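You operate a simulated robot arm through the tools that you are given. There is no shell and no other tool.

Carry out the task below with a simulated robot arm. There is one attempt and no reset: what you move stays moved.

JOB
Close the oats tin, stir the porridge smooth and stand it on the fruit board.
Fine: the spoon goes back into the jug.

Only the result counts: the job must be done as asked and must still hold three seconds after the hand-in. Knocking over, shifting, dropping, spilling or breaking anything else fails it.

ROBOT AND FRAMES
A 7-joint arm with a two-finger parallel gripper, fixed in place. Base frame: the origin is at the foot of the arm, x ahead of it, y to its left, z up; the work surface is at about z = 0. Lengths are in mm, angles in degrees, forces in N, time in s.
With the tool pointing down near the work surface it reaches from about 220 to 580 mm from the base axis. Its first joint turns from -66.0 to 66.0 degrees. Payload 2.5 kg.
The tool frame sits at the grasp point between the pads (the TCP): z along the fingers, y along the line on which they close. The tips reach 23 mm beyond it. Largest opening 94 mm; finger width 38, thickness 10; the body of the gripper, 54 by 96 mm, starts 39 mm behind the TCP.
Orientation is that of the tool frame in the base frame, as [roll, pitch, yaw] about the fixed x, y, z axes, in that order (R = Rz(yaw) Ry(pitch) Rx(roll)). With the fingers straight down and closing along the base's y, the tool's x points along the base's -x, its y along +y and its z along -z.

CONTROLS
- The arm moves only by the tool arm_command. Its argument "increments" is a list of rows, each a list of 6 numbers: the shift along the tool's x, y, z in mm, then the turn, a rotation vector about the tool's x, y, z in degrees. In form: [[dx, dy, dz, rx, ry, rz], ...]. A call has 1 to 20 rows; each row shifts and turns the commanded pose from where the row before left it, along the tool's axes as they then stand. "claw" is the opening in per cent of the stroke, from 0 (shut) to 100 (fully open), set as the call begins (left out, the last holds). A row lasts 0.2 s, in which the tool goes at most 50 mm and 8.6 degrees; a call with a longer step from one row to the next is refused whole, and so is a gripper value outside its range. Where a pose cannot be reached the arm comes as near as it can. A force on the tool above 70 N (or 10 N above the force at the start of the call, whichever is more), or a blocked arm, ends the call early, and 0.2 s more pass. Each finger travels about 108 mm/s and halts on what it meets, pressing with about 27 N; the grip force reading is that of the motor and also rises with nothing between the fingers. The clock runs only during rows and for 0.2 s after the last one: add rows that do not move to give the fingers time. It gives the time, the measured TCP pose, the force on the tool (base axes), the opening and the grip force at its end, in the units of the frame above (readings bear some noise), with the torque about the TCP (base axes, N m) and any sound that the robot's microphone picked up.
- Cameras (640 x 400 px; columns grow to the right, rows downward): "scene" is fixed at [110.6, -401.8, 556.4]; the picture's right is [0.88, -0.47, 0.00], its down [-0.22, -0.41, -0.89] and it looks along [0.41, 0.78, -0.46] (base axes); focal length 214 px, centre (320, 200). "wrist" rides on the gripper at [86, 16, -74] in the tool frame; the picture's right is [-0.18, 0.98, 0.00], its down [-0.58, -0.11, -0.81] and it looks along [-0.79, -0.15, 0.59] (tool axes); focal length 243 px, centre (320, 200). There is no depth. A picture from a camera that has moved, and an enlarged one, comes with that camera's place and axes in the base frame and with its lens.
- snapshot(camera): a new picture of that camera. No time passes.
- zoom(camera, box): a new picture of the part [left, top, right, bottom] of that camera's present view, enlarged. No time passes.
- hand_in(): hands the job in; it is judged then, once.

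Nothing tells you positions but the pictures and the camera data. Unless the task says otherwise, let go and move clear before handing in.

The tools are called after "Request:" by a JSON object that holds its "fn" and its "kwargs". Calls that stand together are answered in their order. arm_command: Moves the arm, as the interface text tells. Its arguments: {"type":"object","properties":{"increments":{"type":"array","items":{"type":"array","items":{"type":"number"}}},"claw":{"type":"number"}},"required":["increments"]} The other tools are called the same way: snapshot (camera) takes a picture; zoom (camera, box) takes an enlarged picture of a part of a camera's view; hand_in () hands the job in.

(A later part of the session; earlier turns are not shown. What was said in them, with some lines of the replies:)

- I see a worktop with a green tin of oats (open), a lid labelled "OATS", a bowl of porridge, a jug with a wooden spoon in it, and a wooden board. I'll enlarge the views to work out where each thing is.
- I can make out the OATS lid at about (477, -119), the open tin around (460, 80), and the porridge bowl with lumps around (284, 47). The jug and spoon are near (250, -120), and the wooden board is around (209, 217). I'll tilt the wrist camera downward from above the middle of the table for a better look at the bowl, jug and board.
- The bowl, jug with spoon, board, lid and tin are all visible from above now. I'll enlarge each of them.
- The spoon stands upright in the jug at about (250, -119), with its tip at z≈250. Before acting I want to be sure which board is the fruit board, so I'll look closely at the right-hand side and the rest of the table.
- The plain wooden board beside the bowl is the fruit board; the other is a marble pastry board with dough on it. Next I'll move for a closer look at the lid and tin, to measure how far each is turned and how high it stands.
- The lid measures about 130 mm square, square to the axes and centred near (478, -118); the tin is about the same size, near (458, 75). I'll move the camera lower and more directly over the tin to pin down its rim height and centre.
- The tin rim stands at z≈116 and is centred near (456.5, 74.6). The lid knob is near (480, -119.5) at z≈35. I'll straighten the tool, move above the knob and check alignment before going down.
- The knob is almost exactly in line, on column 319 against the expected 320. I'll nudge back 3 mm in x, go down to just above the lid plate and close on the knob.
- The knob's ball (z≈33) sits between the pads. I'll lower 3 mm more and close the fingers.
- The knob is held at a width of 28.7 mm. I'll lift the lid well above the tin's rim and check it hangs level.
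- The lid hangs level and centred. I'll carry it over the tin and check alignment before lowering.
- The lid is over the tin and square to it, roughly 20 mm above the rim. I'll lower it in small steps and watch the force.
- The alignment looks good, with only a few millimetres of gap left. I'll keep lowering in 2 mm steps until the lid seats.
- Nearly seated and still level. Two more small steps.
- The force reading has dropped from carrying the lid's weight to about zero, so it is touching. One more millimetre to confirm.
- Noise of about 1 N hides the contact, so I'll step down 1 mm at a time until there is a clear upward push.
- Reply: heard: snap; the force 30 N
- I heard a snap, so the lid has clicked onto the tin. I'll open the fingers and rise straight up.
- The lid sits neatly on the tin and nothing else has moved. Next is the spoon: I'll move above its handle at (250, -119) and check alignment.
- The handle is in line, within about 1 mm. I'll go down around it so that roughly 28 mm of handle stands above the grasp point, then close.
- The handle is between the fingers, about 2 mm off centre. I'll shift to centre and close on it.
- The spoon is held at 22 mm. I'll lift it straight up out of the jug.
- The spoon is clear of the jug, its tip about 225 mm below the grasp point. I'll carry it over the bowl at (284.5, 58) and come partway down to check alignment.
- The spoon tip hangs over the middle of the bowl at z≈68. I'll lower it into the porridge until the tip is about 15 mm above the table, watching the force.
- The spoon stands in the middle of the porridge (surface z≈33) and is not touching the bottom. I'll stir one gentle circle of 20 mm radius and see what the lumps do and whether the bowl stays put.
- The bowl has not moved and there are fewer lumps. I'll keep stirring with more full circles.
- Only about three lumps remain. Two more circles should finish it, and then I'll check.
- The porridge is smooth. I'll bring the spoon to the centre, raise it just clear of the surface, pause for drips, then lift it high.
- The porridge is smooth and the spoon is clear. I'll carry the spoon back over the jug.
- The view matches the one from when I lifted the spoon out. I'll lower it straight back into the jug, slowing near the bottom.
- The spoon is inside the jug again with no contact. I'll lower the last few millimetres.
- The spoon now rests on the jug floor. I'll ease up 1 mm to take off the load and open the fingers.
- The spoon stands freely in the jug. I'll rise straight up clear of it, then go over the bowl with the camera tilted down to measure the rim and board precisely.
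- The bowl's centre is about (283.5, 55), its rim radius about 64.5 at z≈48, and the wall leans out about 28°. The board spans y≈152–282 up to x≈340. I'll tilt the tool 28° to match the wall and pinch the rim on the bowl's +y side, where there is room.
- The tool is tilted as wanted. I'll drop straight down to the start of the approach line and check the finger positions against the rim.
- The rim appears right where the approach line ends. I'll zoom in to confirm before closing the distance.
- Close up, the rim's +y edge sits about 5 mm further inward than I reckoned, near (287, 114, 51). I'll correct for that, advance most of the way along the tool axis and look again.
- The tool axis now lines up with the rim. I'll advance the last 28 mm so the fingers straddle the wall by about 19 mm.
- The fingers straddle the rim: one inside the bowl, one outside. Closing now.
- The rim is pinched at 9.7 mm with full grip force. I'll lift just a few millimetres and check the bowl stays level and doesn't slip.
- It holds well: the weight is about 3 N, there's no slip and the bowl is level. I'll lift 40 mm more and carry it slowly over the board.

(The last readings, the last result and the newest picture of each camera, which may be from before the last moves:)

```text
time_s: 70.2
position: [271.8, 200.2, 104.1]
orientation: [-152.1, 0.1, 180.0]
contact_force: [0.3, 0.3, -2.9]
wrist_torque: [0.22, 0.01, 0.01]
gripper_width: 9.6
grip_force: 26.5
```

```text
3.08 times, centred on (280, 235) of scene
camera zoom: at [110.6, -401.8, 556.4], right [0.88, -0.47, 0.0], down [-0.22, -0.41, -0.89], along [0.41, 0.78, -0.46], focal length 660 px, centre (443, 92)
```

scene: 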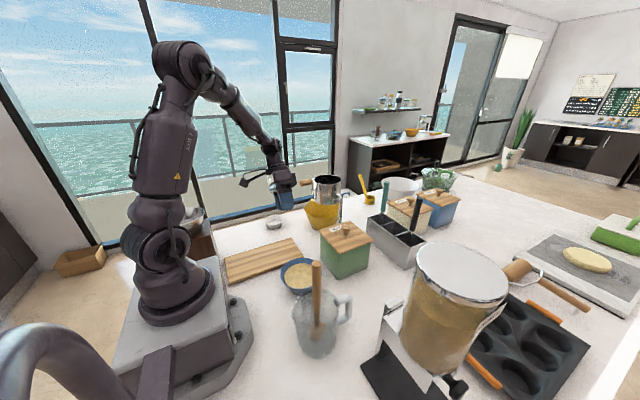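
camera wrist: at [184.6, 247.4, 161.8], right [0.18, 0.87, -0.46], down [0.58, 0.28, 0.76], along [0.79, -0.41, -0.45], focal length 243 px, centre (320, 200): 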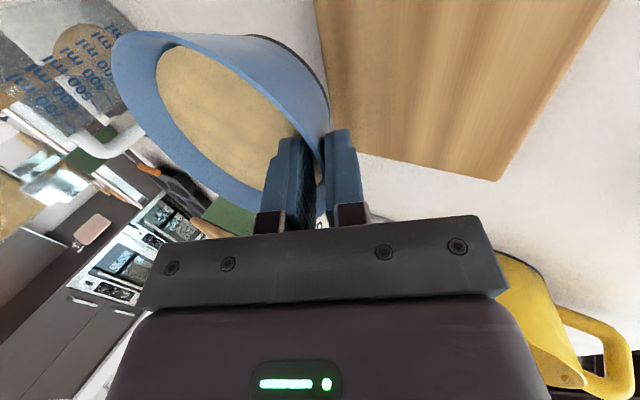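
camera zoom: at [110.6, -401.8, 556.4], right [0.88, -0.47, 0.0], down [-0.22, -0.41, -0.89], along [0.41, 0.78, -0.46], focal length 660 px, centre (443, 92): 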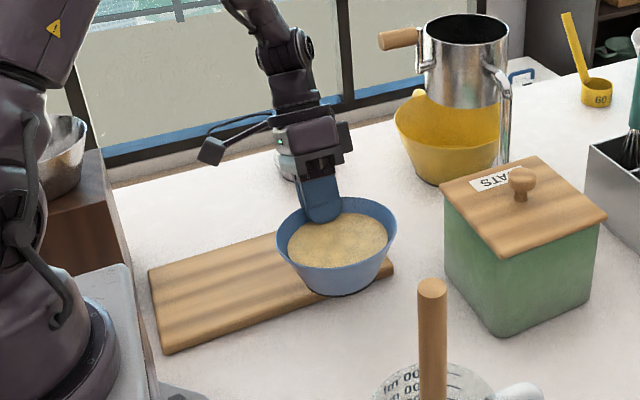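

Steady so far. I'll continue the remaining 80 mm to put the bowl over the middle of the board's width.

Request:
{"fn": "arm_command", "kwargs": {"increments": [[2, 6, -3.2, 0, 0, 0], [4.5, 13.2, -7, 0, 0, 0], [4.5, 13.2, -7, 0, 0, 0], [4.5, 13.2, -7, 0, 0, 0], [4.5, 13.2, -7, 0, 0, 0], [3, 8, -4.2, 0, 0, 0], [1, 3.8, -2.1, 0, 0, 0], [0, 0, 0, 0, 0, 0]]}}

Request:
{"fn": "snapshot", "kwargs": {"camera": "wrist"}}

Request:
{"fn": "snapshot", "kwargs": {"camera": "scene"}}

Request:
{"fn": "zoom", "kwargs": {"camera": "scene", "box": [210, 170, 350, 300]}}

```text
time_s: 72.0
position: [246.5, 277.9, 106.4]
orientation: [-151.9, -0.1, 179.9]
contact_force: [-0.3, 0.4, -3.6]
wrist_torque: [0.21, -0.03, 0.0]
gripper_width: 9.3
grip_force: 27.0
```

```text
taken
camera wrist: at [160.0, 326.6, 163.7], right [0.18, 0.87, -0.46], down [0.58, 0.28, 0.76], along [0.79, -0.41, -0.45], focal length 243 px, centre (320, 200)
```

wrist: 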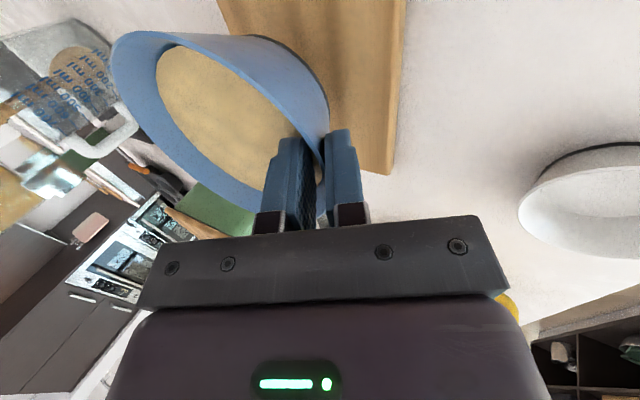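

```text
taken
```

scene: 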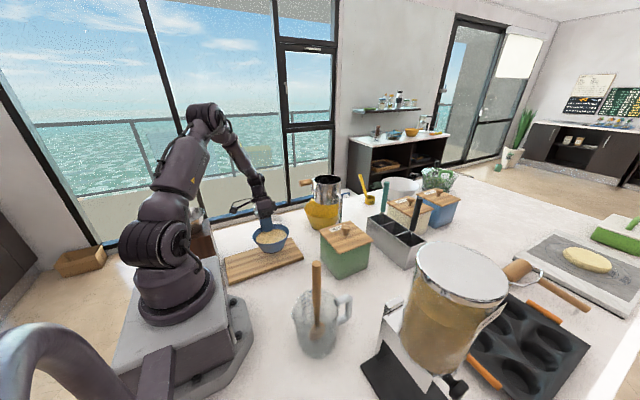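

```text
3.08 times, centred on (280, 235) of scene
camera zoom: at [110.6, -401.8, 556.4], right [0.88, -0.47, 0.0], down [-0.22, -0.41, -0.89], along [0.41, 0.78, -0.46], focal length 660 px, centre (443, 92)
```

zoom: 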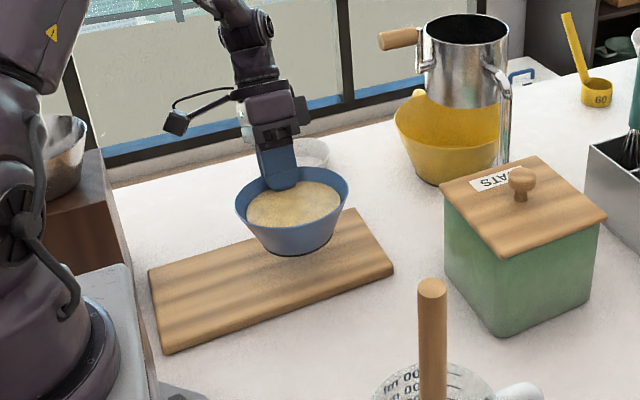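

The bowl is over the board, with its base about 30 mm above the surface. I'll lower it, slowing before contact.

Request:
{"fn": "arm_command", "kwargs": {"increments": [[0, 3.3, 6.2, 0, 0, 0], [0, 3.8, 7.1, 0, 0, 0], [0, 2.8, 5.3, 0, 0, 0], [0, 0.9, 1.8, 0, 0, 0], [0, 0, 0, 0, 0, 0]]}}

Request:
{"fn": "zoom", "kwargs": {"camera": "scene", "box": [220, 200, 310, 290]}}

```text
time_s: 73.2
position: [245.6, 277.7, 81.8]
orientation: [-152.1, 0.1, -179.9]
contact_force: [0.3, -0.4, -3.6]
wrist_torque: [0.22, -0.02, 0.0]
gripper_width: 9.4
grip_force: 27.7
```

```text
4.44 times, centred on (265, 245) of scene
camera zoom: at [110.6, -401.8, 556.4], right [0.88, -0.47, 0.0], down [-0.22, -0.41, -0.89], along [0.41, 0.78, -0.46], focal length 953 px, centre (564, 0)
```

zoom: 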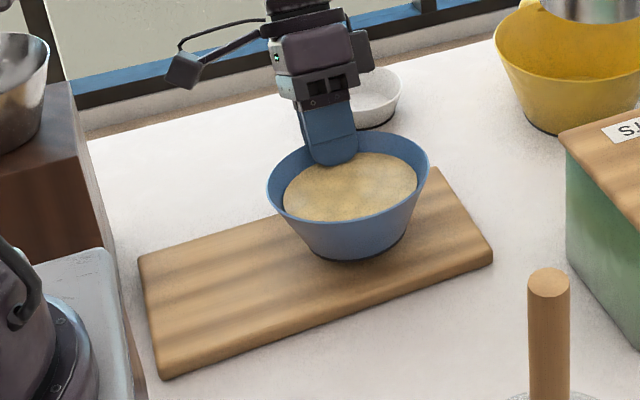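

Close to the board now. I'll lower in 2 mm steps until the force shows it has touched.

Request:
{"fn": "arm_command", "kwargs": {"increments": [[0, 0.94, 1.77, 0, 0, 0], [0, 0.94, 1.77, 0, 0, 0], [0, 0, 0, 0, 0, 0]]}}

Request:
{"fn": "arm_command", "kwargs": {"increments": [[0, 0.94, 1.77, 0, 0, 0], [0, 0, 0, 0, 0, 0]]}}

Request:
{"fn": "zoom", "kwargs": {"camera": "scene", "box": [220, 200, 310, 290]}}

```text
time_s: 74.0
position: [245.1, 277.5, 76.1]
orientation: [-152.0, 0.0, 180.0]
contact_force: [-0.6, 0.3, -3.6]
wrist_torque: [0.21, 0.04, -0.02]
gripper_width: 9.4
grip_force: 26.8
```

```text
time_s: 74.6
position: [245.8, 278.6, 74.7]
orientation: [-152.0, 0.0, 180.0]
contact_force: [0.2, 0.6, -3.7]
wrist_torque: [0.22, -0.01, 0.02]
gripper_width: 9.4
grip_force: 27.3
```

```text
4.44 times, centred on (265, 245) of scene
camera zoom: at [110.6, -401.8, 556.4], right [0.88, -0.47, 0.0], down [-0.22, -0.41, -0.89], along [0.41, 0.78, -0.46], focal length 953 px, centre (564, 0)
```

zoom: 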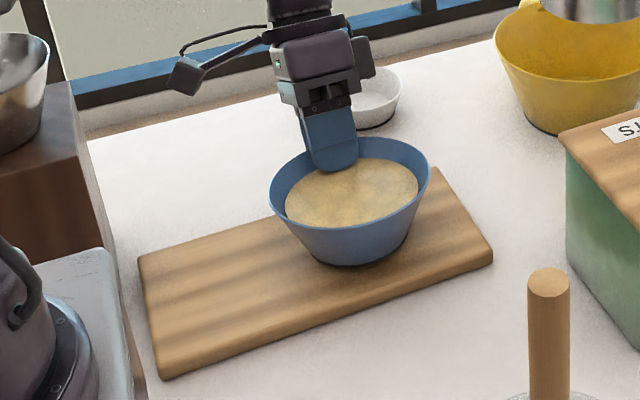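

Not touching yet. I'll continue in small steps.

Request:
{"fn": "arm_command", "kwargs": {"increments": [[0, 0.94, 1.77, 0, 0, 0], [0, 0, 0, 0, 0, 0]]}}

Request:
{"fn": "arm_command", "kwargs": {"increments": [[0, 0.7, 1.32, 0, 0, 0], [0, 0, 0, 0, 0, 0]]}}

Request:
{"fn": "zoom", "kwargs": {"camera": "scene", "box": [240, 205, 300, 270]}}

```text
time_s: 75.2
position: [246.7, 279.4, 73.6]
orientation: [-152.0, 0.1, 180.0]
contact_force: [-0.5, 0.2, -3.2]
wrist_torque: [0.18, -0.01, 0.0]
gripper_width: 9.4
grip_force: 26.8
```

```text
time_s: 75.8
position: [246.6, 279.0, 71.9]
orientation: [-151.9, 0.0, 180.0]
contact_force: [0.4, -0.3, -4.1]
wrist_torque: [0.22, 0.03, -0.02]
gripper_width: 9.5
grip_force: 27.2
```

```text
6.15 times, centred on (270, 238) of scene
camera zoom: at [110.6, -401.8, 556.4], right [0.88, -0.47, 0.0], down [-0.22, -0.41, -0.89], along [0.41, 0.78, -0.46], focal length 1320 px, centre (628, -31)
```

zoom: 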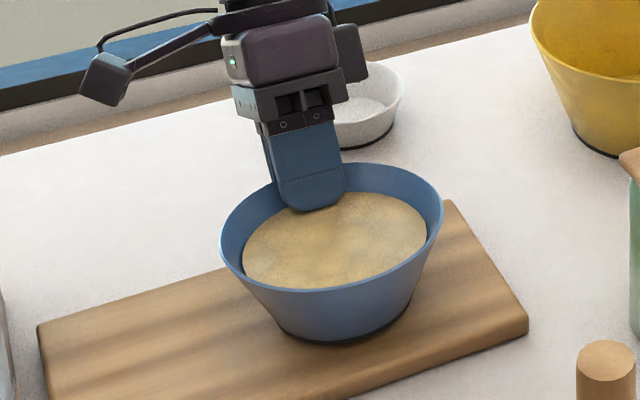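

Still hanging by about 1–2 mm (the load is about -4 N). A few more 1 mm steps.

Request:
{"fn": "arm_command", "kwargs": {"increments": [[0, 0.47, 0.88, 0, 0, 0], [0, 0, 0, 0, 0, 0]]}}

Request:
{"fn": "arm_command", "kwargs": {"increments": [[0, 0.47, 0.88, 0, 0, 0], [0, 0, 0, 0, 0, 0]]}}

Request:
{"fn": "zoom", "kwargs": {"camera": "scene", "box": [240, 205, 300, 270]}}

```text
time_s: 76.4
position: [246.1, 277.9, 71.8]
orientation: [-152.0, 0.1, 180.0]
contact_force: [0.2, 0.7, 0.4]
wrist_torque: [0.15, 0.01, -0.03]
gripper_width: 9.4
grip_force: 27.4
```

```text
time_s: 77.0
position: [246.5, 278.7, 71.2]
orientation: [-152.0, 0.0, 179.9]
contact_force: [-3.4, 2.2, 19.0]
wrist_torque: [-0.21, 0.2, -0.09]
gripper_width: 9.4
grip_force: 27.4
```

```text
6.15 times, centred on (270, 238) of scene
camera zoom: at [110.6, -401.9, 556.3], right [0.88, -0.47, 0.0], down [-0.22, -0.41, -0.89], along [0.41, 0.78, -0.46], focal length 1320 px, centre (628, -31)
```

zoom: 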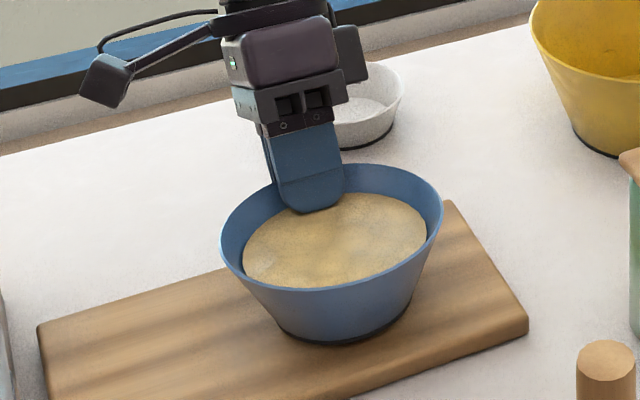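

The bowl is standing on the board. I'll relieve the push slightly and open the fingers gently.

Request:
{"fn": "arm_command", "kwargs": {"increments": [[0, -0.35, -0.65, 0, 0, 0], [0, 0, 0, 0, 0, 0]]}}

Request:
{"fn": "arm_command", "kwargs": {"increments": [[0, 0, 0, 0, 0, 0], [0, 0, 0, 0, 0, 0], [0, 0, 0, 0, 0, 0]], "claw": 37}}

Request:
{"fn": "snapshot", "kwargs": {"camera": "wrist"}}

Request:
{"fn": "zoom", "kwargs": {"camera": "scene", "box": [220, 190, 320, 290]}}

```text
time_s: 77.6
position: [246.7, 277.9, 71.6]
orientation: [-152.1, 0.0, 179.9]
contact_force: [-1.8, 3.1, 17.2]
wrist_torque: [-0.07, 0.13, -0.03]
gripper_width: 9.1
grip_force: 26.7
```

```text
time_s: 78.4
position: [247.1, 276.4, 70.9]
orientation: [-152.0, 0.0, 179.9]
contact_force: [-0.7, -0.2, -0.1]
wrist_torque: [-0.03, 0.0, 0.03]
gripper_width: 34.5
grip_force: 0.1
```

```text
taken
camera wrist: at [160.5, 326.5, 128.5], right [0.18, 0.87, -0.46], down [0.58, 0.28, 0.76], along [0.79, -0.41, -0.45], focal length 243 px, centre (320, 200)
```

wrist: 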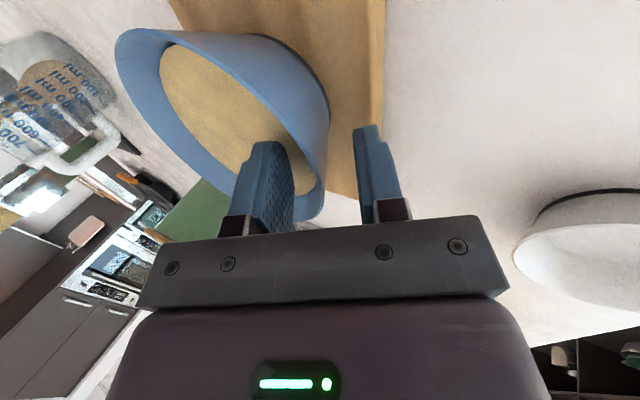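

```text
4.00 times, centred on (270, 240) of scene
camera zoom: at [110.6, -401.8, 556.4], right [0.88, -0.47, 0.0], down [-0.22, -0.41, -0.89], along [0.41, 0.78, -0.46], focal length 858 px, centre (520, 40)
```

zoom: 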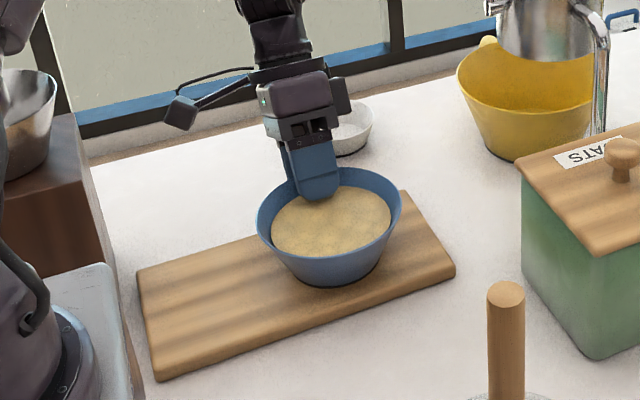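

The bowl is free and standing. I'll back the fingers out along their own axis, then rise straight up.

Request:
{"fn": "arm_command", "kwargs": {"increments": [[0, 0, -8, 0, 0, 0], [0, 0, -16, 0, 0, 0], [0, 0, -20, 0, 0, 0], [0, -9.4, -17.7, 0, 0, 0], [0, -14.1, -26.5, 0, 0, 0], [0, -18.8, -35.3, 0, 0, 0], [0, -18.8, -35.3, 0, 0, 0], [0, 0, 0, 0, 0, 0]]}}

Request:
{"fn": "snapshot", "kwargs": {"camera": "wrist"}}

Request:
{"fn": "snapshot", "kwargs": {"camera": "scene"}}

Request:
{"fn": "zoom", "kwargs": {"camera": "scene", "box": [200, 190, 320, 300]}}

```text
time_s: 80.2
position: [246.6, 298.1, 238.9]
orientation: [-152.0, 0.1, 180.0]
contact_force: [-0.2, 0.2, -0.5]
wrist_torque: [0.02, -0.02, 0.0]
gripper_width: 34.9
grip_force: 0.0
```

```text
taken
camera wrist: at [160.7, 347.5, 298.1], right [0.18, 0.87, -0.46], down [0.58, 0.28, 0.76], along [0.79, -0.41, -0.45], focal length 243 px, centre (320, 200)
```

wrist: 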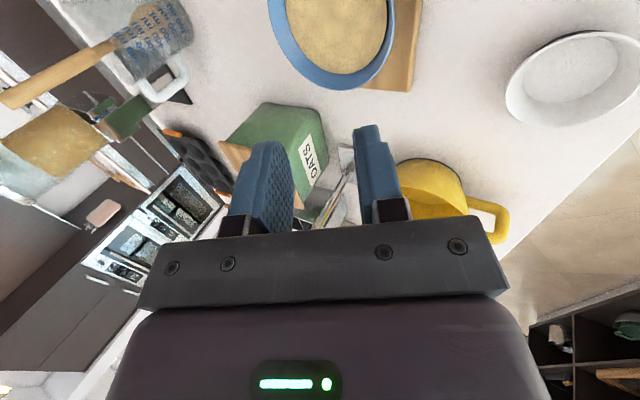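

```text
taken
```

scene: 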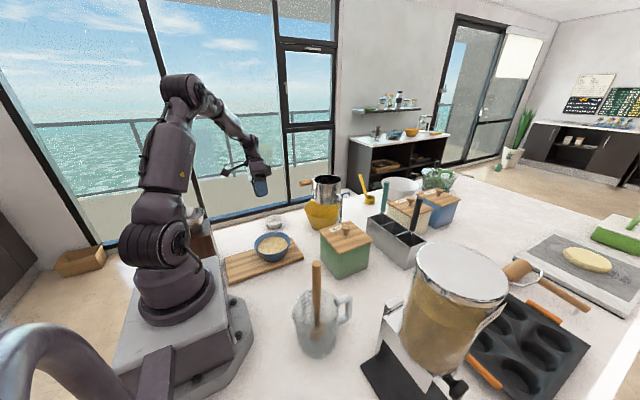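

```text
3.64 times, centred on (260, 245) of scene
camera zoom: at [110.6, -401.8, 556.4], right [0.88, -0.47, 0.0], down [-0.22, -0.41, -0.89], along [0.41, 0.78, -0.46], focal length 780 px, centre (538, 36)
```

zoom: 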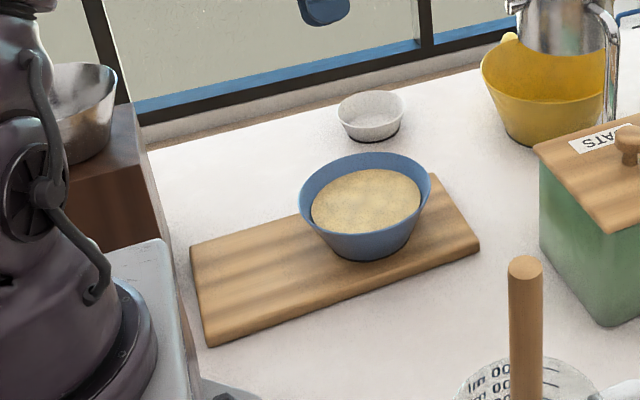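

The bowl stands on the board, the spoon is in the jug and the tin is closed. I'll check that nothing else has moved by repeating the earlier views.

Request:
{"fn": "zoom", "kwargs": {"camera": "scene", "box": [210, 225, 320, 305]}}

Request:
{"fn": "zoom", "kwargs": {"camera": "scene", "box": [220, 200, 420, 370]}}

Request:
{"fn": "zoom", "kwargs": {"camera": "scene", "box": [300, 200, 420, 300]}}

Request:
{"fn": "zoom", "kwargs": {"camera": "scene", "box": [340, 220, 640, 400]}}

Request:
{"fn": "zoom", "kwargs": {"camera": "wrist", "box": [250, 0, 430, 110]}}

```text
5.00 times, centred on (265, 265) of scene
camera zoom: at [110.6, -401.8, 556.4], right [0.88, -0.47, 0.0], down [-0.22, -0.41, -0.89], along [0.41, 0.78, -0.46], focal length 1072 px, centre (595, -125)
```

zoom: 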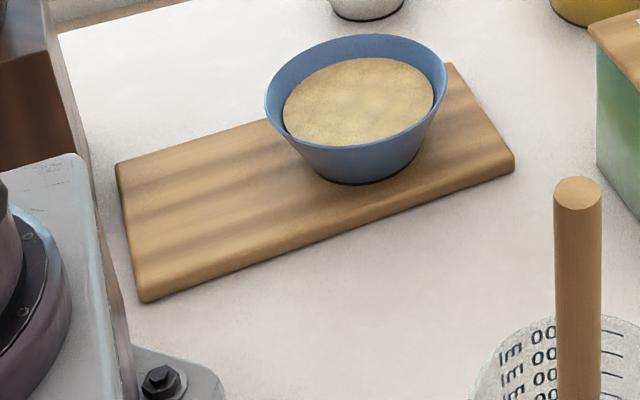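

```text
2.35 times, centred on (320, 285) of scene
camera zoom: at [110.6, -401.8, 556.4], right [0.88, -0.47, 0.0], down [-0.22, -0.41, -0.89], along [0.41, 0.78, -0.46], focal length 505 px, centre (320, 0)
```

zoom: 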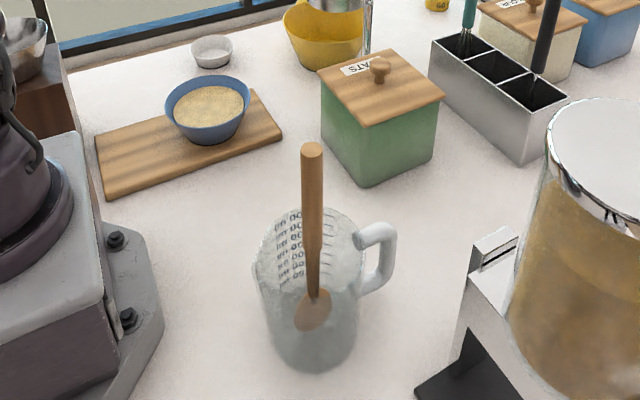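

```text
4.00 times, centred on (360, 250) of scene
camera zoom: at [110.6, -401.8, 556.4], right [0.88, -0.47, 0.0], down [-0.22, -0.41, -0.89], along [0.41, 0.78, -0.46], focal length 858 px, centre (160, 0)
```

zoom: 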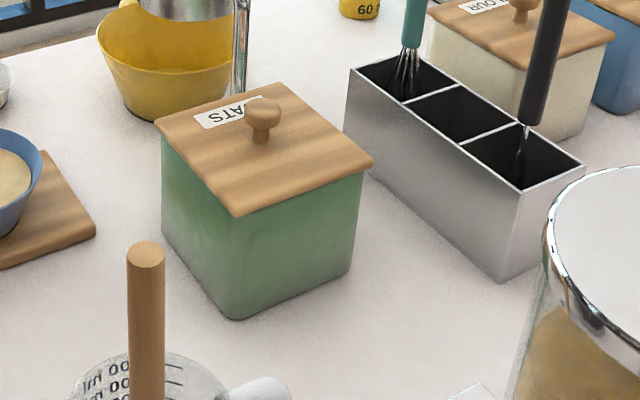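

```text
2.13 times, centred on (490, 310) of scene
camera zoom: at [110.6, -401.8, 556.4], right [0.88, -0.47, 0.0], down [-0.22, -0.41, -0.89], along [0.41, 0.78, -0.46], focal length 458 px, centre (-43, -35)
```

zoom: 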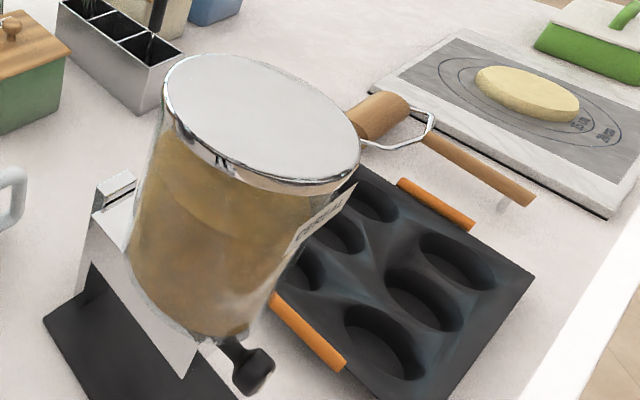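

```text
3.56 times, centred on (340, 55) of wrist
camera zoom: at [160.7, 347.5, 298.1], right [0.18, 0.87, -0.46], down [0.58, 0.28, 0.76], along [0.79, -0.41, -0.45], focal length 863 px, centre (249, 716)
```

zoom: 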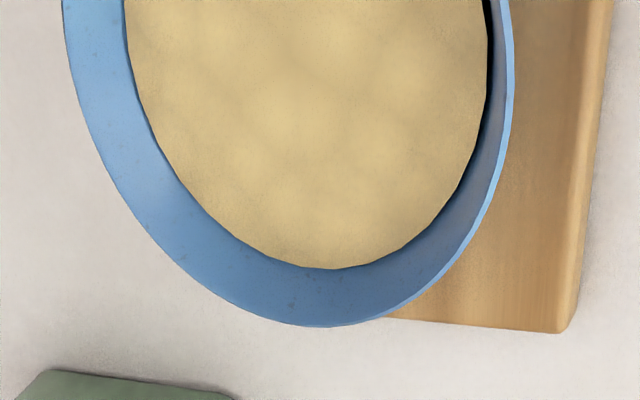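

The job is done: the lid is on, the porridge is smooth and standing on the board, and the spoon is in the jug. The board, jug, tin and other items match the earlier views and the arm is clear, so I'm handing in.

Request:
{"fn": "hand_in", "kwargs": {}}

```text
The job is handed in.
```

I closed the oats tin, stirred the porridge smooth, stood the bowl on the fruit board and put the spoon back in the jug. The job is handed in, but I haven't seen the verdict.

- **Oats tin:** I placed the OATS lid on the tin and pressed it down. The microphone picked up a snap as it seated, which I took to be the lid clicking shut.
- **Porridge:** I stirred five circles with the wooden spoon. No lumps are visible in the final pictures.
- **Fruit board:** I took this to be the plain wooden board, since the only other board was a marble pastry board with dough on it. The bowl stands on it with its centre at about (246, 215).
- **Spoon:** it stands upright in the jug, resting on the bottom.

The other items look the same as in the earlier pictures: nothing knocked over, moved or spilled. I let go of everything and moved the arm clear before handing in.
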